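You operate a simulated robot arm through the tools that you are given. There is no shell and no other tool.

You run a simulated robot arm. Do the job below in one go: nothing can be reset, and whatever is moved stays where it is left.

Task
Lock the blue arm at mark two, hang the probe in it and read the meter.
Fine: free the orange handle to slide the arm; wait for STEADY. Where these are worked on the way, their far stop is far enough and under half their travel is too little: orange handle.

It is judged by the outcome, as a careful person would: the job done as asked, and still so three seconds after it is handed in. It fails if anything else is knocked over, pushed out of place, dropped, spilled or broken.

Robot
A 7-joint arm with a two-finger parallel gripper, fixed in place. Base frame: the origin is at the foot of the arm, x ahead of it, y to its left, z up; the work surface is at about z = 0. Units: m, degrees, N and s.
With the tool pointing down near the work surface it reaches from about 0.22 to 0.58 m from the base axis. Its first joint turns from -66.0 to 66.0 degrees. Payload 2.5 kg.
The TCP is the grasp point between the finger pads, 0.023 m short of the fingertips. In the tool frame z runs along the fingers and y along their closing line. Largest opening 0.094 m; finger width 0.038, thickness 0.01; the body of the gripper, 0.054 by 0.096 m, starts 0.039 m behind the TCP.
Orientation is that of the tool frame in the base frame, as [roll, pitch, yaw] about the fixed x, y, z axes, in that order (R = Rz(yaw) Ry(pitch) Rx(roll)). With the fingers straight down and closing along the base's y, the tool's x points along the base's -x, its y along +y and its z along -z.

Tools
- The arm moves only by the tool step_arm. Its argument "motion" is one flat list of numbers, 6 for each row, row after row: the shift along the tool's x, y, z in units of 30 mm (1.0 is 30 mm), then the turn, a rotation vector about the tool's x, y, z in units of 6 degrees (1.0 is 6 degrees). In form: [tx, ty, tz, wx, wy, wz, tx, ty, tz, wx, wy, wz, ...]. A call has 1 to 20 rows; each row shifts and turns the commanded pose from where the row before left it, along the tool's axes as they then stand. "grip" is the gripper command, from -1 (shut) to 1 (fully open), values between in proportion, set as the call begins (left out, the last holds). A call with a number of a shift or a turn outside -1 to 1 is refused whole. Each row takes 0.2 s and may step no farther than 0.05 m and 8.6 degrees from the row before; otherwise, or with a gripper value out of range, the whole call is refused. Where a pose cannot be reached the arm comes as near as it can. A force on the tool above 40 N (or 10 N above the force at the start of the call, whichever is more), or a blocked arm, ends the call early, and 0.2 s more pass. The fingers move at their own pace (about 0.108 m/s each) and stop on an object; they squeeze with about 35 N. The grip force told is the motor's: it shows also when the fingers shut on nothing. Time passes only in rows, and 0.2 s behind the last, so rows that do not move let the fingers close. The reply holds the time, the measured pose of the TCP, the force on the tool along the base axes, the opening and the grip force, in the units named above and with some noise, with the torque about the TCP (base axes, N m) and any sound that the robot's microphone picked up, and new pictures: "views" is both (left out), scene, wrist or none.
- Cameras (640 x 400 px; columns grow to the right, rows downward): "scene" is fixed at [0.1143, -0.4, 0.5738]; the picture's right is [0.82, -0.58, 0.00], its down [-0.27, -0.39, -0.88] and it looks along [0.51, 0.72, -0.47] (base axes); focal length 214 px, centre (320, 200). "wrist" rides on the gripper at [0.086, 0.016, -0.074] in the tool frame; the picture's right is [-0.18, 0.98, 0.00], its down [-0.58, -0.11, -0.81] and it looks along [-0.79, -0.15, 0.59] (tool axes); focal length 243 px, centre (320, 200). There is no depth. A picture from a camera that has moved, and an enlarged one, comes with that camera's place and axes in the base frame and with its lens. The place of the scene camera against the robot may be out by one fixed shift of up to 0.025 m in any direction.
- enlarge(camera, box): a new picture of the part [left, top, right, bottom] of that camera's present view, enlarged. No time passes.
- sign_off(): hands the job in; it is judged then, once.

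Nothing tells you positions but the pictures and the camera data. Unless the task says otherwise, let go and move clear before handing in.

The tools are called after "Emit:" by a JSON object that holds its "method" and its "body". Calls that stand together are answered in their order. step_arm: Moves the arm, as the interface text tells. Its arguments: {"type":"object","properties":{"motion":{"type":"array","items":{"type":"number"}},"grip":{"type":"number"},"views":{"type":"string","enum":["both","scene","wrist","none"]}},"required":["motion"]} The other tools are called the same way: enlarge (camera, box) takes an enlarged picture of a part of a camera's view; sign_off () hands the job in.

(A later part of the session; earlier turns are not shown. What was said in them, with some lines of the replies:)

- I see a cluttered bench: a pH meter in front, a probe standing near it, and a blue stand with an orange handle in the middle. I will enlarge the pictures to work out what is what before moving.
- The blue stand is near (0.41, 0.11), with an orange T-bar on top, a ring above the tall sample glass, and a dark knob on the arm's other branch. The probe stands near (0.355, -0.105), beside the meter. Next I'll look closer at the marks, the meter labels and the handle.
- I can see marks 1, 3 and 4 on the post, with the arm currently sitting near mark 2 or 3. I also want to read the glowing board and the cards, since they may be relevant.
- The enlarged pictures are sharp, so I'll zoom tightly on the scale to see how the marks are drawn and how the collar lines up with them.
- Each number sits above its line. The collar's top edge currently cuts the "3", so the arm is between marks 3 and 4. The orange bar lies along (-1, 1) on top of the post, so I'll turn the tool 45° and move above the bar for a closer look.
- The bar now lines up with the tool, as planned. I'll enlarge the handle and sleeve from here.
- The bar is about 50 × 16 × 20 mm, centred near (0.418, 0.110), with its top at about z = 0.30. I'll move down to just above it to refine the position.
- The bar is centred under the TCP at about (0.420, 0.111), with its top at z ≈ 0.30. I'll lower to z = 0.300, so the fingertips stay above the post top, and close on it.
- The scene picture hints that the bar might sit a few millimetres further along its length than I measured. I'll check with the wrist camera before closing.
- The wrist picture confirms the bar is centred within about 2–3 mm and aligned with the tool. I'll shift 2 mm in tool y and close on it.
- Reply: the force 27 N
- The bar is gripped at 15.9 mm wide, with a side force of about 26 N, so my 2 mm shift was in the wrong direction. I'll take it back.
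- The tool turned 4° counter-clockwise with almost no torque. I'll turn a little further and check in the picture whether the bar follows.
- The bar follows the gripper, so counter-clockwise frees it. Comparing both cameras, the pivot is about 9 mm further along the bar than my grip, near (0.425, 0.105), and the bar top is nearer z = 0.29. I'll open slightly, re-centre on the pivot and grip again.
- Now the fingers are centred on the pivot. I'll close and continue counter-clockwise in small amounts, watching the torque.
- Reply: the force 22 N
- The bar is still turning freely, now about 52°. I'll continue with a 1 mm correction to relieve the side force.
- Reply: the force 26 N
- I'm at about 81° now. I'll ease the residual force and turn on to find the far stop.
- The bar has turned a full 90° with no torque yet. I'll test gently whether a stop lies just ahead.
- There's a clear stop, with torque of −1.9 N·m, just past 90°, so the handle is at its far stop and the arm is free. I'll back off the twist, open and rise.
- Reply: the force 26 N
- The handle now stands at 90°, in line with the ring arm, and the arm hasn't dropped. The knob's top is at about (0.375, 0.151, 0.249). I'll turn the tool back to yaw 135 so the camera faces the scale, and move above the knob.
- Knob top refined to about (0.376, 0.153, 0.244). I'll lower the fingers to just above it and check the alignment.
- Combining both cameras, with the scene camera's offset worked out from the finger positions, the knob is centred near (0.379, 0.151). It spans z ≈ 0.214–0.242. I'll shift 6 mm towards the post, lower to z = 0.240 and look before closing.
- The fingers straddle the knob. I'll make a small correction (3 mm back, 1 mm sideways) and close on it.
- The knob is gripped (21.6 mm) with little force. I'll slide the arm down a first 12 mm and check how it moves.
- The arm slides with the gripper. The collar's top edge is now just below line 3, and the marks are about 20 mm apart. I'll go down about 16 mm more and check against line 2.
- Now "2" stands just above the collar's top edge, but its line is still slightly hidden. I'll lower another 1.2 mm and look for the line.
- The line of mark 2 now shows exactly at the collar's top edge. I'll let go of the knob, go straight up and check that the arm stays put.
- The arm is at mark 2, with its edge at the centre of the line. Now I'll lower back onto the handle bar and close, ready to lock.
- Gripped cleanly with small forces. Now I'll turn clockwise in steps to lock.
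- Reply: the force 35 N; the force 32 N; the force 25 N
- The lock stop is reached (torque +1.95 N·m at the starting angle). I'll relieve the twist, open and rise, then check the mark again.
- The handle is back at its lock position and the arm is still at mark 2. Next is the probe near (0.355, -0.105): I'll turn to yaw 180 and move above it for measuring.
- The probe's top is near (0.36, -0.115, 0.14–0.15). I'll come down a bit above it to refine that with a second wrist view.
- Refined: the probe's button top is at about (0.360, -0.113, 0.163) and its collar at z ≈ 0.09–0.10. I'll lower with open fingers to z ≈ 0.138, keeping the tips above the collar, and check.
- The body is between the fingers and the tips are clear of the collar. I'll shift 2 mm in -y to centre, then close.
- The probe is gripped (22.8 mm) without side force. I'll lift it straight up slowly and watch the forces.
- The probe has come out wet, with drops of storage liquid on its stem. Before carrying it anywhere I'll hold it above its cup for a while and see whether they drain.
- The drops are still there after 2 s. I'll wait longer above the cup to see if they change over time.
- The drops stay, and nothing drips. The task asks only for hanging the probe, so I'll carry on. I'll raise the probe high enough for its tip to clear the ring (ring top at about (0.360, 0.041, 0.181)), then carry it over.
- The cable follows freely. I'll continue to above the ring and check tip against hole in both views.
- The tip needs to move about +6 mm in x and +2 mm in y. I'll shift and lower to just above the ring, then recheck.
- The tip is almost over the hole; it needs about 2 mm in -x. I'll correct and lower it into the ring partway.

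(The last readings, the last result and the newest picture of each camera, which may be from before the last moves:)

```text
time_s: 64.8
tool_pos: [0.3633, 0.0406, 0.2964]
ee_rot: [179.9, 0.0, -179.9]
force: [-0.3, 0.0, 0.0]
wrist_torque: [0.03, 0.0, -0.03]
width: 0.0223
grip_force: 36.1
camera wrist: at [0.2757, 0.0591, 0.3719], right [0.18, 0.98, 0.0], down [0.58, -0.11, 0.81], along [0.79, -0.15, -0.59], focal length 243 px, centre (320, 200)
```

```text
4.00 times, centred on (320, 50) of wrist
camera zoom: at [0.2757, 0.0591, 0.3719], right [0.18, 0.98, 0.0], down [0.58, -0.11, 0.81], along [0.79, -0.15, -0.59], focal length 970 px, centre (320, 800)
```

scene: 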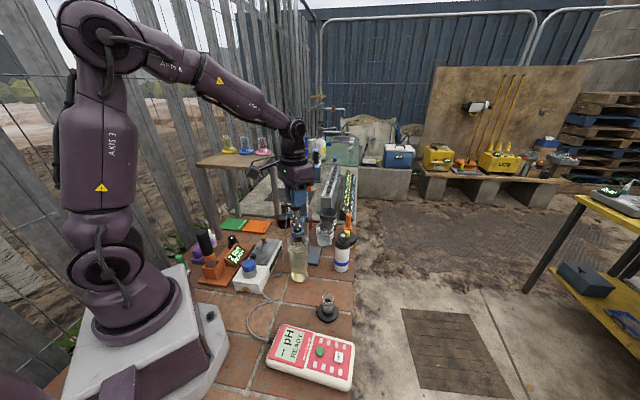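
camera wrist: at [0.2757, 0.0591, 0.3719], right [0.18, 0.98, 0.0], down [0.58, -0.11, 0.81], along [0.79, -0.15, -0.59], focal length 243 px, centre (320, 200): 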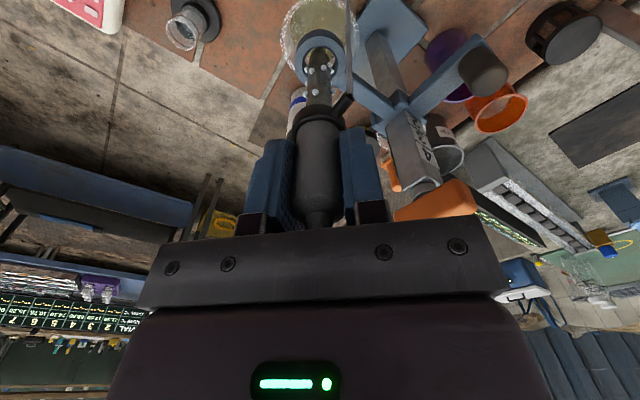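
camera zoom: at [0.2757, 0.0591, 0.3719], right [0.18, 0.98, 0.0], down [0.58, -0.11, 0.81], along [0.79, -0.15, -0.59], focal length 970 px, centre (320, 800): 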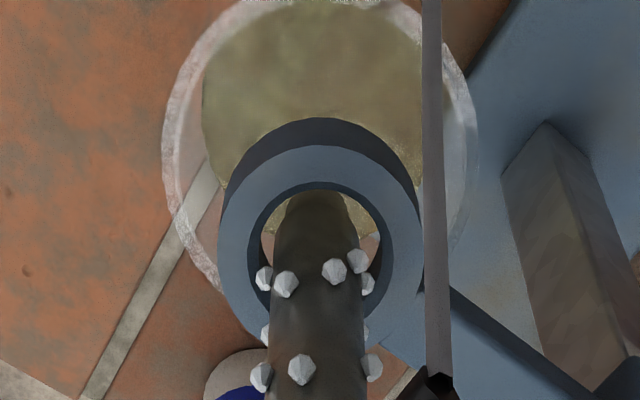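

The stem is in the ring and well centred. I'll lower on, carefully, towards the collar resting on the ring.

Emit:
{"method": "step_arm", "body": {"motion": [0, 0, 0.35, 0, 0, 0, 0, 0, 0.4, 0, 0, 0, 0, 0, 0.4, 0, 0, 0, 0, 0, 0.4, 0, 0, 0, 0, 0, 0.3, 0, 0, 0, 0, 0, 0, 0, 0, 0], "grip": -1, "views": "both"}}

Emit:
{"method": "enlarge", "body": {"camera": "scene", "box": [275, 190, 325, 250]}}

Emit:
{"method": "enlarge", "body": {"camera": "wrist", "box": [260, 30, 420, 190]}}

```text
time_s: 66.2
tool_pos: [0.3635, 0.0421, 0.2405]
ee_rot: [-180.0, 0.0, -179.9]
force: [-0.5, 0.0, -1.4]
wrist_torque: [0.02, -0.04, 0.0]
width: 0.0228
grip_force: 34.8
camera wrist: at [0.2753, 0.0591, 0.3158], right [0.18, 0.98, 0.0], down [0.58, -0.11, 0.81], along [0.79, -0.15, -0.59], focal length 243 px, centre (320, 200)
```

scene: 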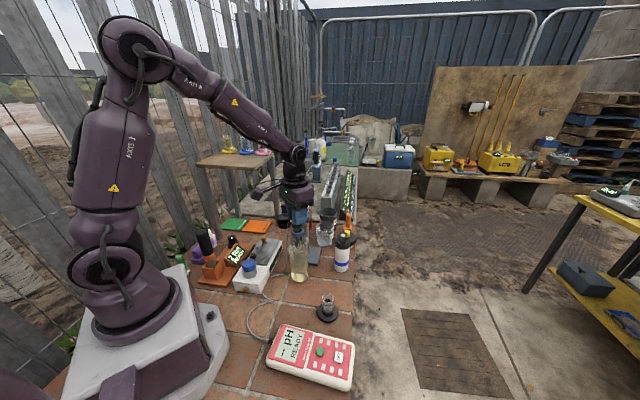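
wrist: 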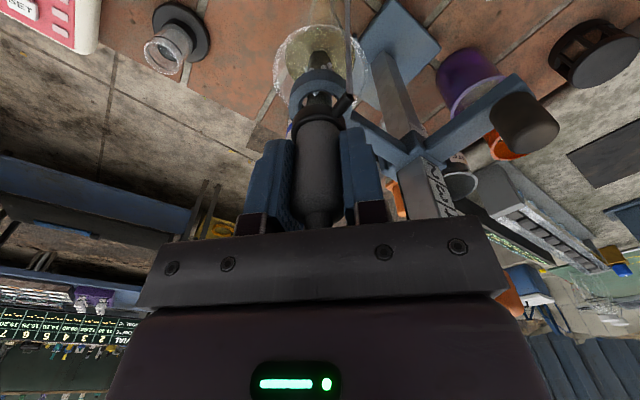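

```text
6.67 times, centred on (300, 220) of scene
camera zoom: at [0.1143, -0.4, 0.5738], right [0.82, -0.58, 0.0], down [-0.27, -0.39, -0.88], along [0.51, 0.72, -0.47], focal length 1430 px, centre (453, 67)
```

zoom: 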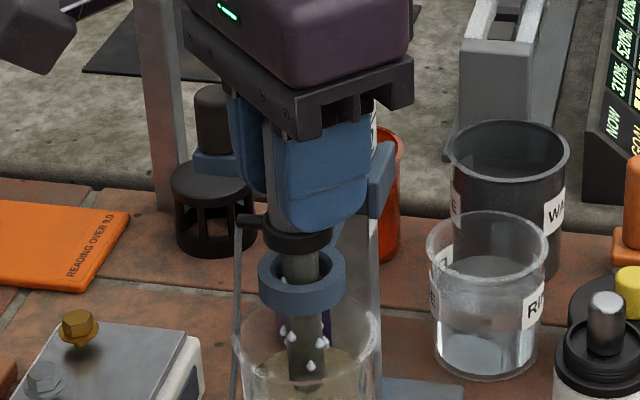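

```text
2.50 times, centred on (340, 110) of wrist
camera zoom: at [0.2753, 0.0591, 0.3158], right [0.18, 0.98, 0.0], down [0.58, -0.11, 0.81], along [0.79, -0.15, -0.59], focal length 606 px, centre (270, 425)
```

zoom: 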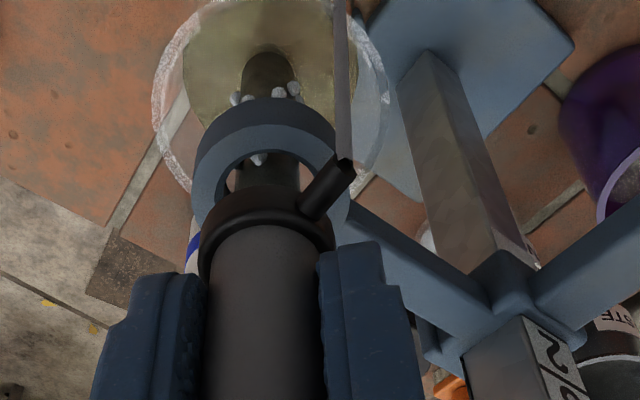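

The collar is about 1 cm above the ring and the tip is about at the liquid. I'll lower in small steps until the collar rests.

Emit:
{"method": "step_arm", "body": {"motion": [0, 0, 0.1, 0, 0, 0, 0, 0, 0.1, 0, 0, 0, 0, 0, 0.08, 0, 0, 0, 0, 0, 0, 0, 0, 0], "grip": -1, "views": "both"}}

Emit:
{"method": "enlarge", "body": {"camera": "scene", "box": [280, 205, 320, 245]}}

```text
time_s: 67.2
tool_pos: [0.3629, 0.0415, 0.2336]
ee_rot: [179.9, 0.1, -180.0]
force: [0.6, -1.2, -0.6]
wrist_torque: [0.0, 0.02, -0.01]
width: 0.0227
grip_force: 34.8
camera wrist: at [0.2753, 0.0593, 0.3082], right [0.18, 0.98, 0.0], down [0.58, -0.11, 0.81], along [0.79, -0.15, -0.59], focal length 243 px, centre (320, 200)
```

scene: 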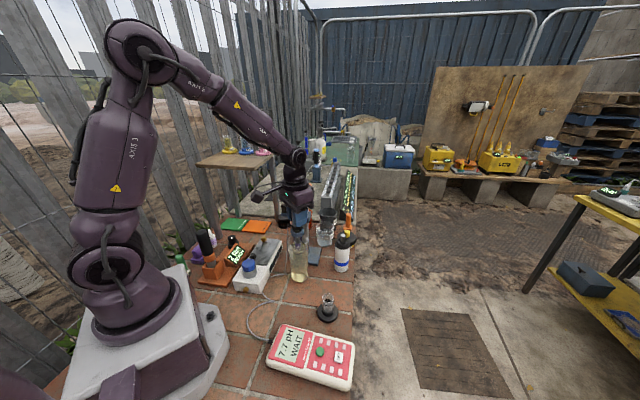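
wrist: 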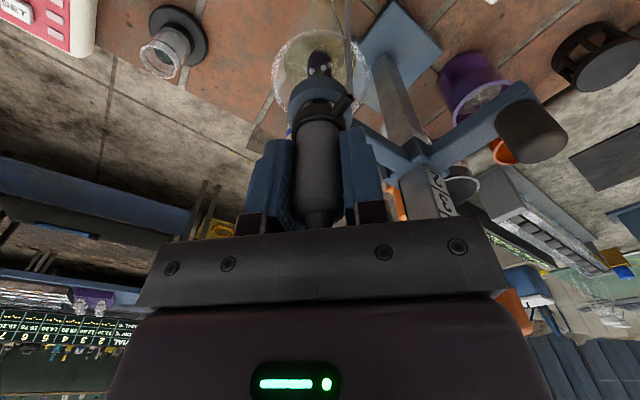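

```text
10.00 times, centred on (300, 225) of scene
camera zoom: at [0.1143, -0.4, 0.5738], right [0.82, -0.58, 0.0], down [-0.27, -0.39, -0.88], along [0.51, 0.72, -0.47], focal length 2145 px, centre (520, -50)
```

zoom: 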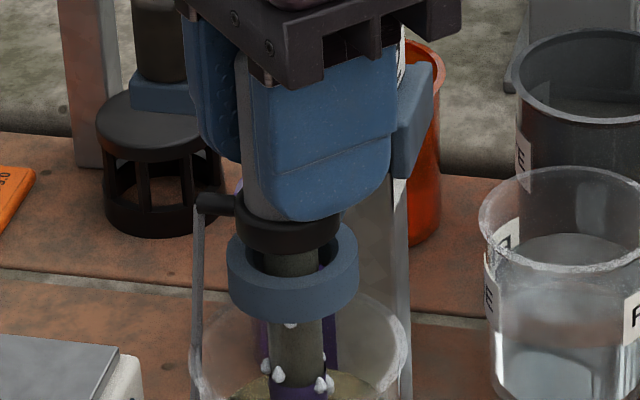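

The meter has already begun, showing "7.7 pH WAIT". The collar is still a few millimetres above the ring, so I'll keep lowering until it rests.

Emit:
{"method": "step_arm", "body": {"motion": [0, 0, 0.07, 0, 0, 0, 0, 0, 0.07, 0, 0, 0, 0, 0, 0, 0, 0, 0], "grip": -1, "views": "none"}}

Emit:
{"method": "enlarge", "body": {"camera": "scene", "box": [280, 205, 320, 245]}}

```text
time_s: 68.0
tool_pos: [0.3636, 0.0421, 0.2286]
ee_rot: [-179.9, 0.1, -179.9]
force: [-0.1, 0.1, -0.4]
wrist_torque: [0.05, -0.01, 0.0]
width: 0.0229
grip_force: 34.8
```

```text
10.00 times, centred on (300, 225) of scene
camera zoom: at [0.1143, -0.4, 0.5738], right [0.82, -0.58, 0.0], down [-0.27, -0.39, -0.88], along [0.51, 0.72, -0.47], focal length 2145 px, centre (520, -50)
```

zoom: 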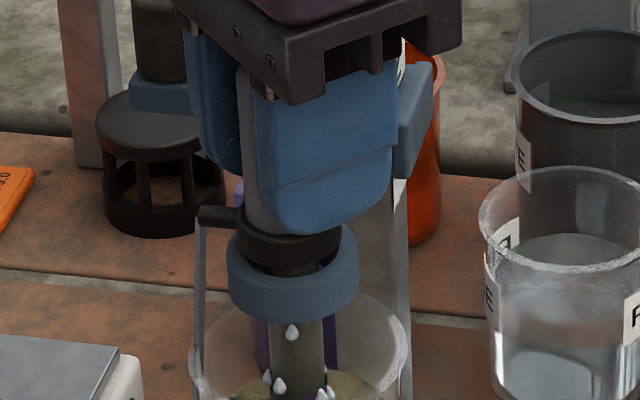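

Emit:
{"method": "step_arm", "body": {"motion": [0, 0, 0.05, 0, 0, 0, 0, 0, 0, 0, 0, 0], "grip": -1, "views": "none"}}

Emit:
{"method": "step_arm", "body": {"motion": [0, 0, 0.05, 0, 0, 0, 0, 0, 0, 0, 0, 0], "grip": -1, "views": "none"}}

Emit:
{"method": "enlarge", "body": {"camera": "scene", "box": [280, 205, 320, 245]}}

```text
time_s: 68.6
tool_pos: [0.3636, 0.042, 0.2276]
ee_rot: [-179.9, -0.1, -179.9]
force: [-0.6, 0.1, 0.0]
wrist_torque: [0.02, 0.0, -0.02]
width: 0.0226
grip_force: 34.8
```

```text
time_s: 69.2
tool_pos: [0.3625, 0.0426, 0.2257]
ee_rot: [-180.0, 0.0, -179.9]
force: [-0.2, 0.2, -1.4]
wrist_torque: [0.03, 0.01, -0.01]
width: 0.0227
grip_force: 34.4
```

```text
10.00 times, centred on (300, 225) of scene
camera zoom: at [0.1143, -0.4, 0.5738], right [0.82, -0.58, 0.0], down [-0.27, -0.39, -0.88], along [0.51, 0.72, -0.47], focal length 2145 px, centre (520, -50)
```

zoom: 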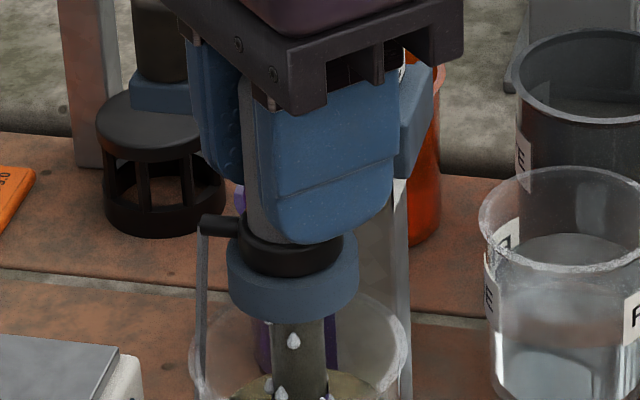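

Emit:
{"method": "step_arm", "body": {"motion": [0, 0, 0.05, 0, 0, 0, 0, 0, 0, 0, 0, 0], "grip": -1, "views": "none"}}

Emit:
{"method": "step_arm", "body": {"motion": [0, 0, 0.04, 0, 0, 0, 0, 0, 0, 0, 0, 0], "grip": -1, "views": "none"}}

Emit:
{"method": "enlarge", "body": {"camera": "scene", "box": [280, 205, 320, 245]}}

```text
time_s: 69.8
tool_pos: [0.3638, 0.0412, 0.2234]
ee_rot: [-180.0, 0.0, -180.0]
force: [0.5, -0.2, 0.7]
wrist_torque: [-0.02, 0.02, 0.03]
width: 0.0226
grip_force: 35.5
```

```text
time_s: 70.4
tool_pos: [0.3652, 0.0404, 0.2241]
ee_rot: [-179.9, 0.0, -180.0]
force: [-5.2, -1.3, 16.0]
wrist_torque: [-0.05, 0.31, 0.01]
width: 0.0228
grip_force: 35.0
```

```text
10.00 times, centred on (300, 225) of scene
camera zoom: at [0.1142, -0.4, 0.5738], right [0.82, -0.58, 0.0], down [-0.27, -0.39, -0.88], along [0.51, 0.72, -0.47], focal length 2145 px, centre (520, -50)
```

zoom: 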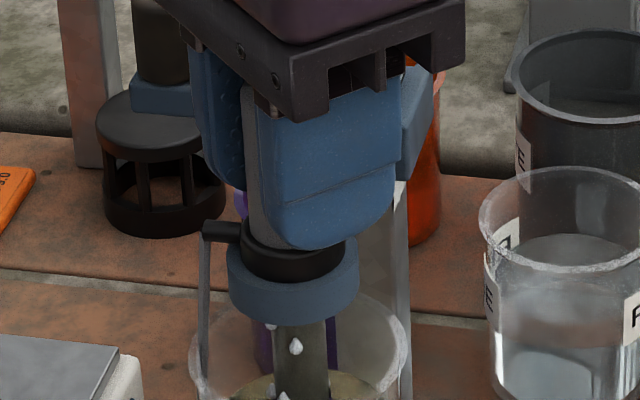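

Contact: +16 N upward, so the collar rests on the ring. I'll ease off that pressure and open the fingers gently.

Emit:
{"method": "step_arm", "body": {"motion": [0.04, 0, -0.03, 0, 0, 0, 0, 0, 0, 0, 0, 0], "grip": -1, "views": "none"}}

Emit:
{"method": "step_arm", "body": {"motion": [0, 0, 0, 0, 0, 0, 0, 0, 0, 0, 0, 0], "grip": -0.3, "views": "both"}}

Emit:
{"method": "enlarge", "body": {"camera": "scene", "box": [280, 205, 320, 245]}}

Emit:
{"method": "enlarge", "body": {"camera": "wrist", "box": [240, 40, 420, 220]}}

Emit:
{"method": "enlarge", "body": {"camera": "scene", "box": [260, 320, 360, 395]}}

```text
time_s: 71.0
tool_pos: [0.3622, 0.0421, 0.2231]
ee_rot: [180.0, 0.0, -179.9]
force: [-0.7, 0.0, -0.4]
wrist_torque: [-0.01, -0.03, -0.01]
width: 0.0228
grip_force: 35.3
```

```text
time_s: 71.6
tool_pos: [0.3638, 0.0418, 0.2239]
ee_rot: [-180.0, 0.0, 180.0]
force: [-0.2, 0.4, 0.3]
wrist_torque: [0.03, 0.04, 0.01]
width: 0.0331
grip_force: 0.1
camera wrist: at [0.2752, 0.0591, 0.2989], right [0.18, 0.98, 0.0], down [0.58, -0.11, 0.81], along [0.79, -0.15, -0.59], focal length 243 px, centre (320, 200)
```

scene: 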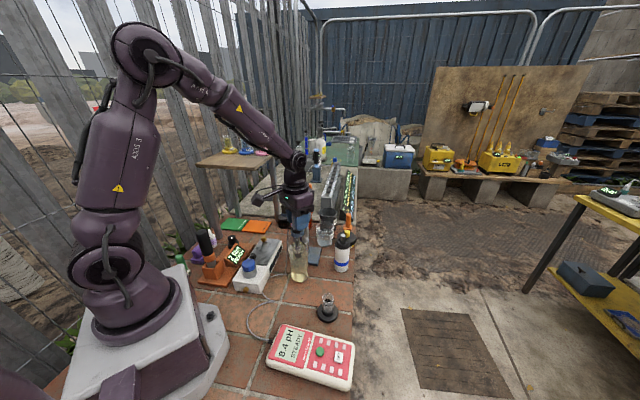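
wrist: 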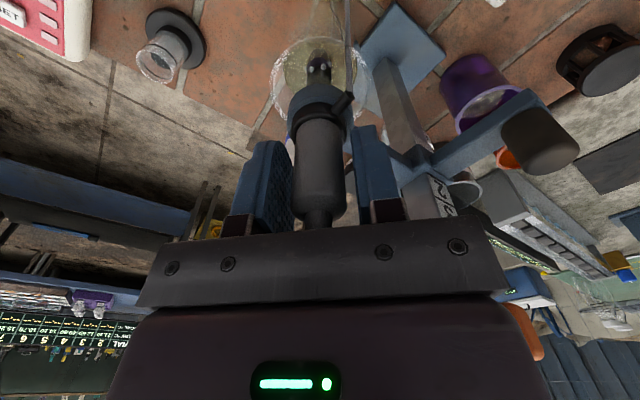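

```text
10.00 times, centred on (300, 225) of scene
camera zoom: at [0.1143, -0.4, 0.5738], right [0.82, -0.58, 0.0], down [-0.27, -0.39, -0.88], along [0.51, 0.72, -0.47], focal length 2145 px, centre (520, -50)
```

zoom: 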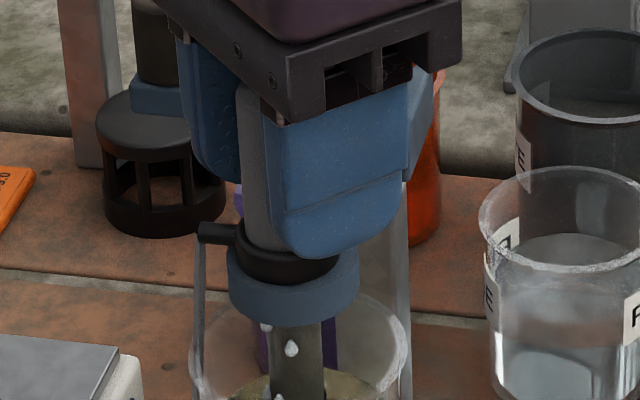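

```text
2.22 times, centred on (330, 130) of wrist
camera zoom: at [0.2752, 0.0591, 0.2989], right [0.18, 0.98, 0.0], down [0.58, -0.11, 0.81], along [0.79, -0.15, -0.59], focal length 539 px, centre (298, 356)
```

zoom: 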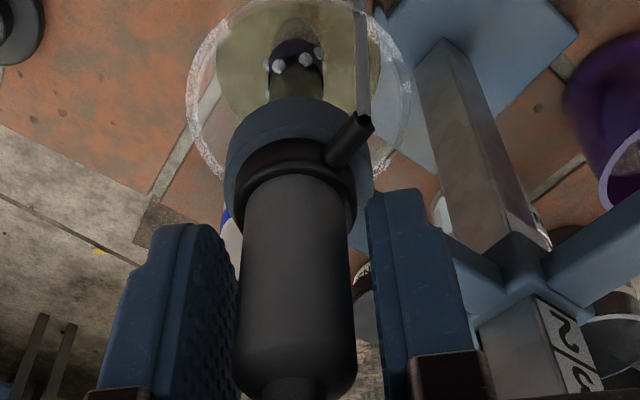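

```text
5.33 times, centred on (310, 358) of scene
camera zoom: at [0.1143, -0.4, 0.5738], right [0.82, -0.58, 0.0], down [-0.27, -0.39, -0.88], along [0.51, 0.72, -0.47], focal length 1144 px, centre (373, -640)
```

zoom: 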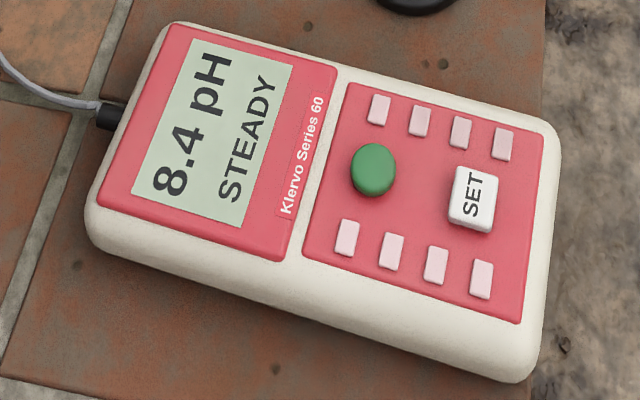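

The meter shows "8.4 pH STEADY" and the probe sits in the ring with the fingers open. I'll open a bit wider and rise straight up, clear of the probe.

Emit:
{"method": "step_arm", "body": {"motion": [0, 0, 0, 0, 0, 0, 0, 0, -0.3, 0, 0, 0, 0, 0, -0.5, 0, 0, 0, 0, 0, -0.7, 0, 0, 0, 0, 0, -0.8, 0, 0, 0, 0, 0, -0.8, 0, 0, 0, 0, 0, -0.8, 0, 0, 0, 0, 0, 0, 0, 0, 0], "grip": 0.1, "views": "both"}}

Emit:
{"method": "enlarge", "body": {"camera": "scene", "box": [270, 180, 330, 280]}}

Emit:
{"method": "enlarge", "body": {"camera": "scene", "box": [260, 320, 360, 395]}}

Emit:
{"method": "enlarge", "body": {"camera": "wrist", "box": [260, 0, 440, 160]}}

```text
time_s: 73.4
tool_pos: [0.3618, 0.0408, 0.3426]
ee_rot: [-180.0, 0.1, -179.8]
force: [0.4, 0.1, -0.1]
wrist_torque: [-0.01, 0.0, -0.01]
width: 0.0519
grip_force: 0.0
camera wrist: at [0.2743, 0.0583, 0.4178], right [0.18, 0.98, 0.0], down [0.58, -0.11, 0.81], along [0.79, -0.15, -0.59], focal length 243 px, centre (320, 200)
```

scene: 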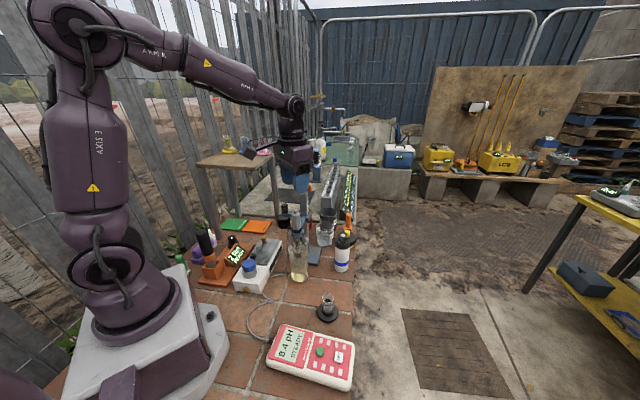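
wrist: 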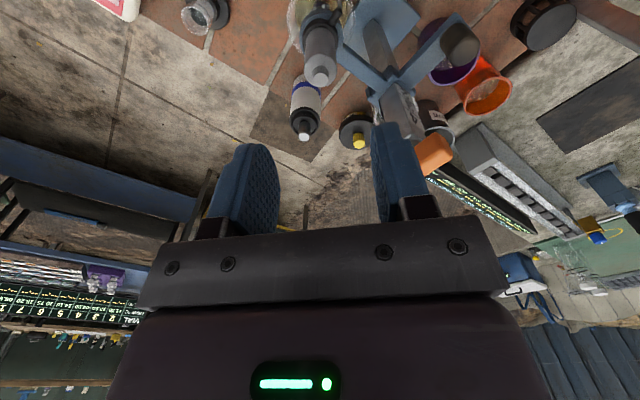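

```text
4.00 times, centred on (300, 230) of scene
camera zoom: at [0.1143, -0.4, 0.5738], right [0.82, -0.58, 0.0], down [-0.27, -0.39, -0.88], along [0.51, 0.72, -0.47], focal length 858 px, centre (400, 80)
```

zoom: 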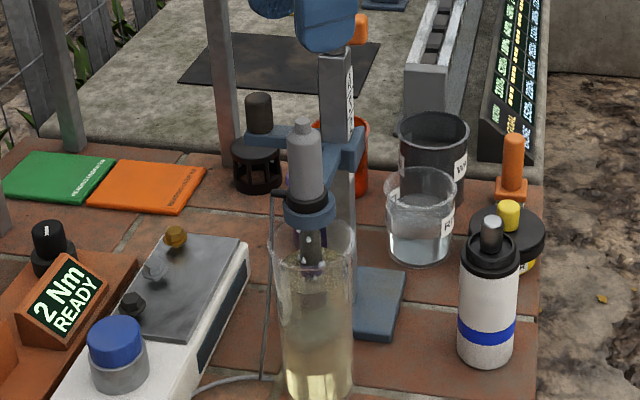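

```text
5.33 times, centred on (310, 358) of scene
camera zoom: at [0.1143, -0.4, 0.5738], right [0.82, -0.58, 0.0], down [-0.27, -0.39, -0.88], along [0.51, 0.72, -0.47], focal length 1144 px, centre (373, -640)
```

zoom: 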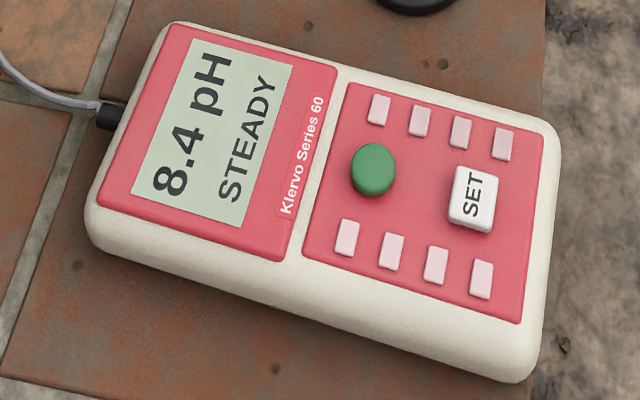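

```text
2.50 times, centred on (350, 80) of wrist
camera zoom: at [0.2743, 0.0583, 0.4178], right [0.18, 0.98, 0.0], down [0.58, -0.11, 0.81], along [0.79, -0.15, -0.59], focal length 606 px, centre (245, 500)
```

zoom: 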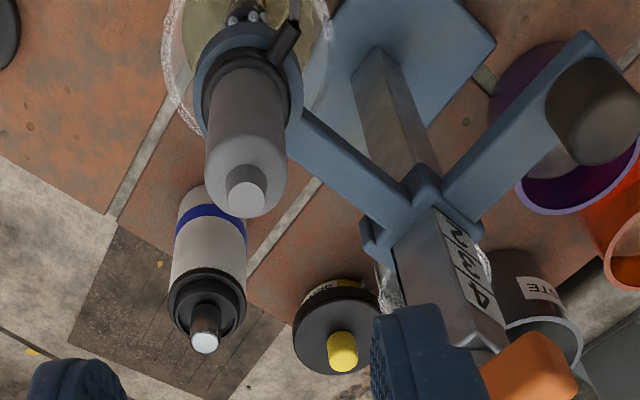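

The probe hangs upright in the ring and the reading holds at 8.4 pH STEADY. I'll move the arm further clear and take a last look at the mark, the handle and the surroundings.

Emit:
{"method": "step_arm", "body": {"motion": [0, 0, -0.9, 0, 0, 0, 0, 0, -0.9, 0, 0, 0, 0.4, 0, -0.9, 0, 0, 0, 0.6, 0.3, -0.8, 0, 0, 0, 0.6, 0.4, -0.5, 0, 0, 0, 0, 0, 0, 0, 0, 0], "grip": 0.1, "views": "both"}}

Emit:
{"method": "enlarge", "body": {"camera": "scene", "box": [270, 175, 330, 235]}}

Emit:
{"method": "enlarge", "body": {"camera": "scene", "box": [300, 196, 316, 212]}}

Emit:
{"method": "enlarge", "body": {"camera": "scene", "box": [160, 200, 400, 400]}}

```text
time_s: 74.8
tool_pos: [0.3157, 0.0621, 0.461]
ee_rot: [179.9, 0.1, -179.9]
force: [-0.2, -0.1, 0.0]
wrist_torque: [0.0, -0.04, 0.03]
width: 0.0519
grip_force: 0.1
camera wrist: at [0.2277, 0.0801, 0.5364], right [0.18, 0.98, 0.0], down [0.58, -0.11, 0.81], along [0.79, -0.15, -0.59], focal length 243 px, centre (320, 200)
```

scene: 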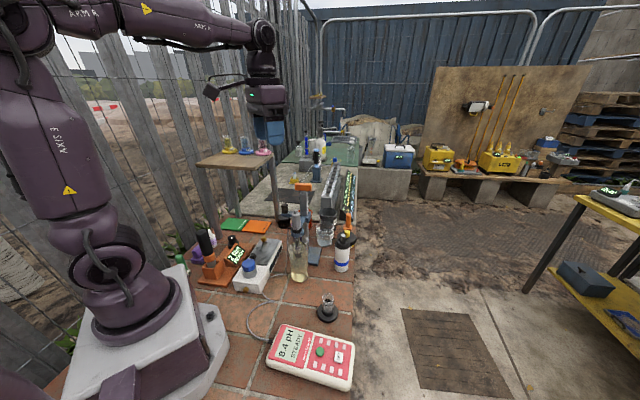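
wrist: 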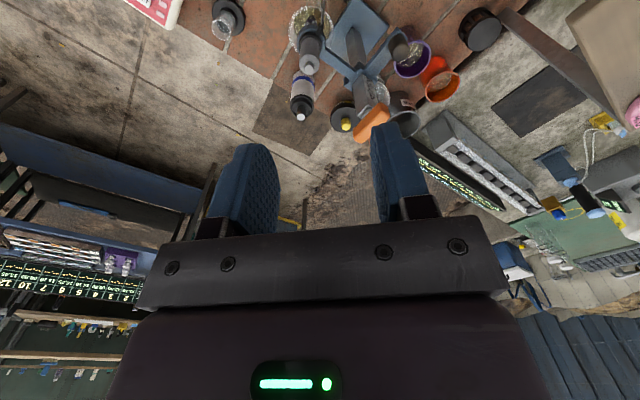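

```text
6.67 times, centred on (300, 205) of scene
camera zoom: at [0.1143, -0.4, 0.5738], right [0.82, -0.58, 0.0], down [-0.27, -0.39, -0.88], along [0.51, 0.72, -0.47], focal length 1430 px, centre (453, 167)
```

zoom: 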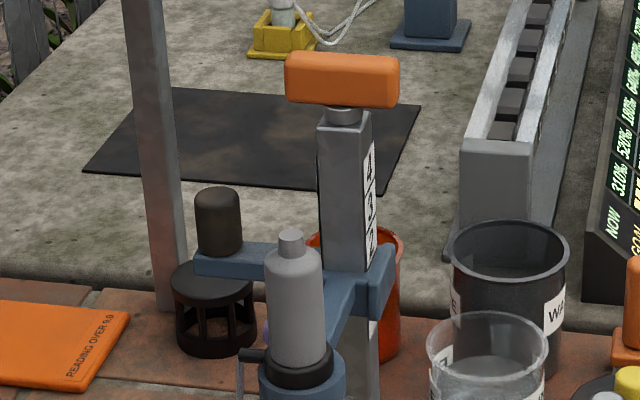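

```text
16.00 times, centred on (308, 204) of scene
camera zoom: at [0.1143, -0.4, 0.5738], right [0.82, -0.58, 0.0], down [-0.27, -0.39, -0.88], along [0.51, 0.72, -0.47], focal length 3432 px, centre (512, 136)
```

zoom: 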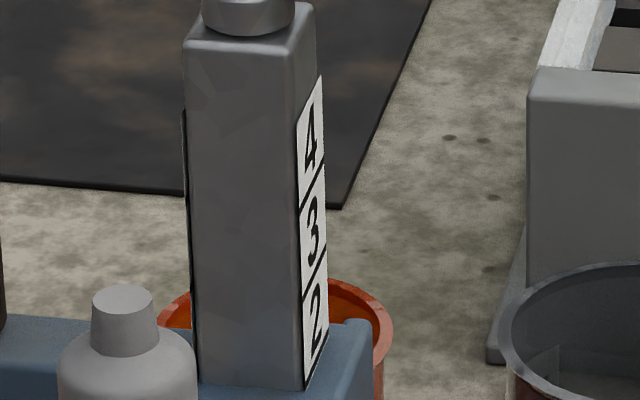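

```text
2.00 times, centred on (280, 300) of scene
camera zoom: at [0.1143, -0.4, 0.5738], right [0.82, -0.58, 0.0], down [-0.27, -0.39, -0.88], along [0.51, 0.72, -0.47], focal length 429 px, centre (400, 0)
```

zoom: 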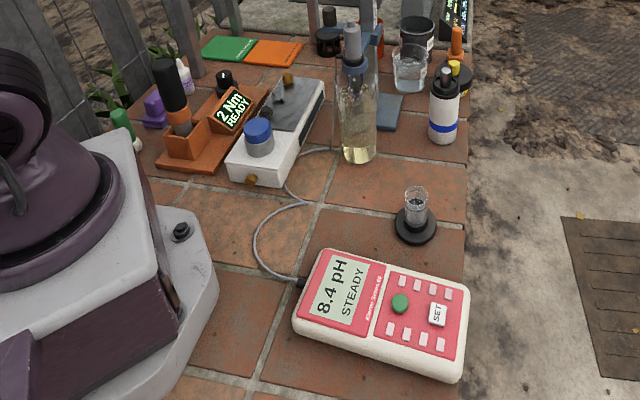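

Emit:
{"method": "enlarge", "body": {"camera": "wrist", "box": [345, 60, 395, 110]}}

Emit:
{"method": "enlarge", "body": {"camera": "wrist", "box": [358, 70, 382, 90]}}

```text
8.00 times, centred on (370, 85) of wrist
camera zoom: at [0.2277, 0.0801, 0.5364], right [0.18, 0.98, 0.0], down [0.58, -0.11, 0.81], along [0.79, -0.15, -0.59], focal length 1941 px, centre (-80, 1120)
```

zoom: 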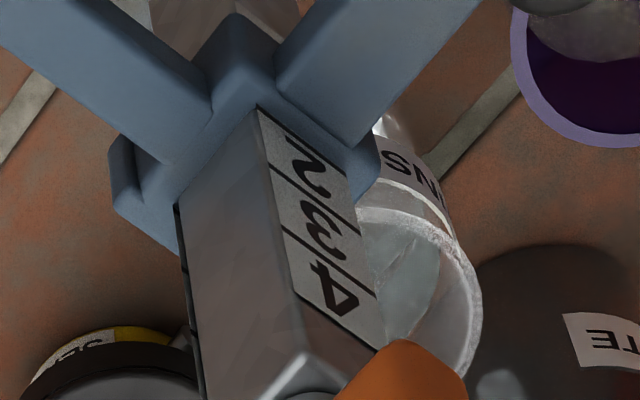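

```text
16.00 times, centred on (370, 80) of wrist
camera zoom: at [0.2277, 0.0801, 0.5364], right [0.18, 0.98, 0.0], down [0.58, -0.11, 0.81], along [0.79, -0.15, -0.59], focal length 3882 px, centre (-480, 2120)
```

zoom: 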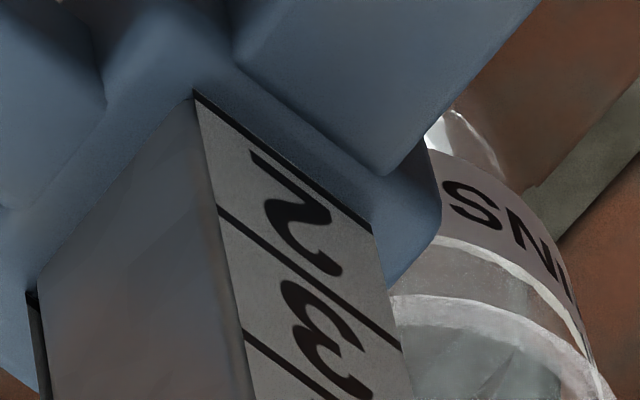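

The collar edge is on line 2, the orange handle is back at its lock stop, and the probe hangs in the ring with its tip in the sample. The meter reads **8.4 pH, STEADY**, and the arm is clear with nothing else disturbed, so I'm handing in.

Emit:
{"method": "sign_off", "body": {}}

```text
The job is handed in.
```

The job is done and handed in: the meter reads **8.4 pH, STEADY**.

- **Arm:** I turned the orange handle to its far stop to free it and slid the blue arm down. It is now locked with the collar's top edge on line 2, and the handle is back at its lock stop. I saw no pointer on the collar, so I read its top edge against the line.
- **Probe:** It hangs by its collar in the ring, with the tip in the sample glass.
- **Not rinsed:** The probe came out of its storage cup with drops on the stem. You didn't ask for a rinse, so it went into the sample as it was; a little storage liquid may have gone in with it.
- **Bench:** The gripper is open and clear, and nothing else looks moved in the last pictures.
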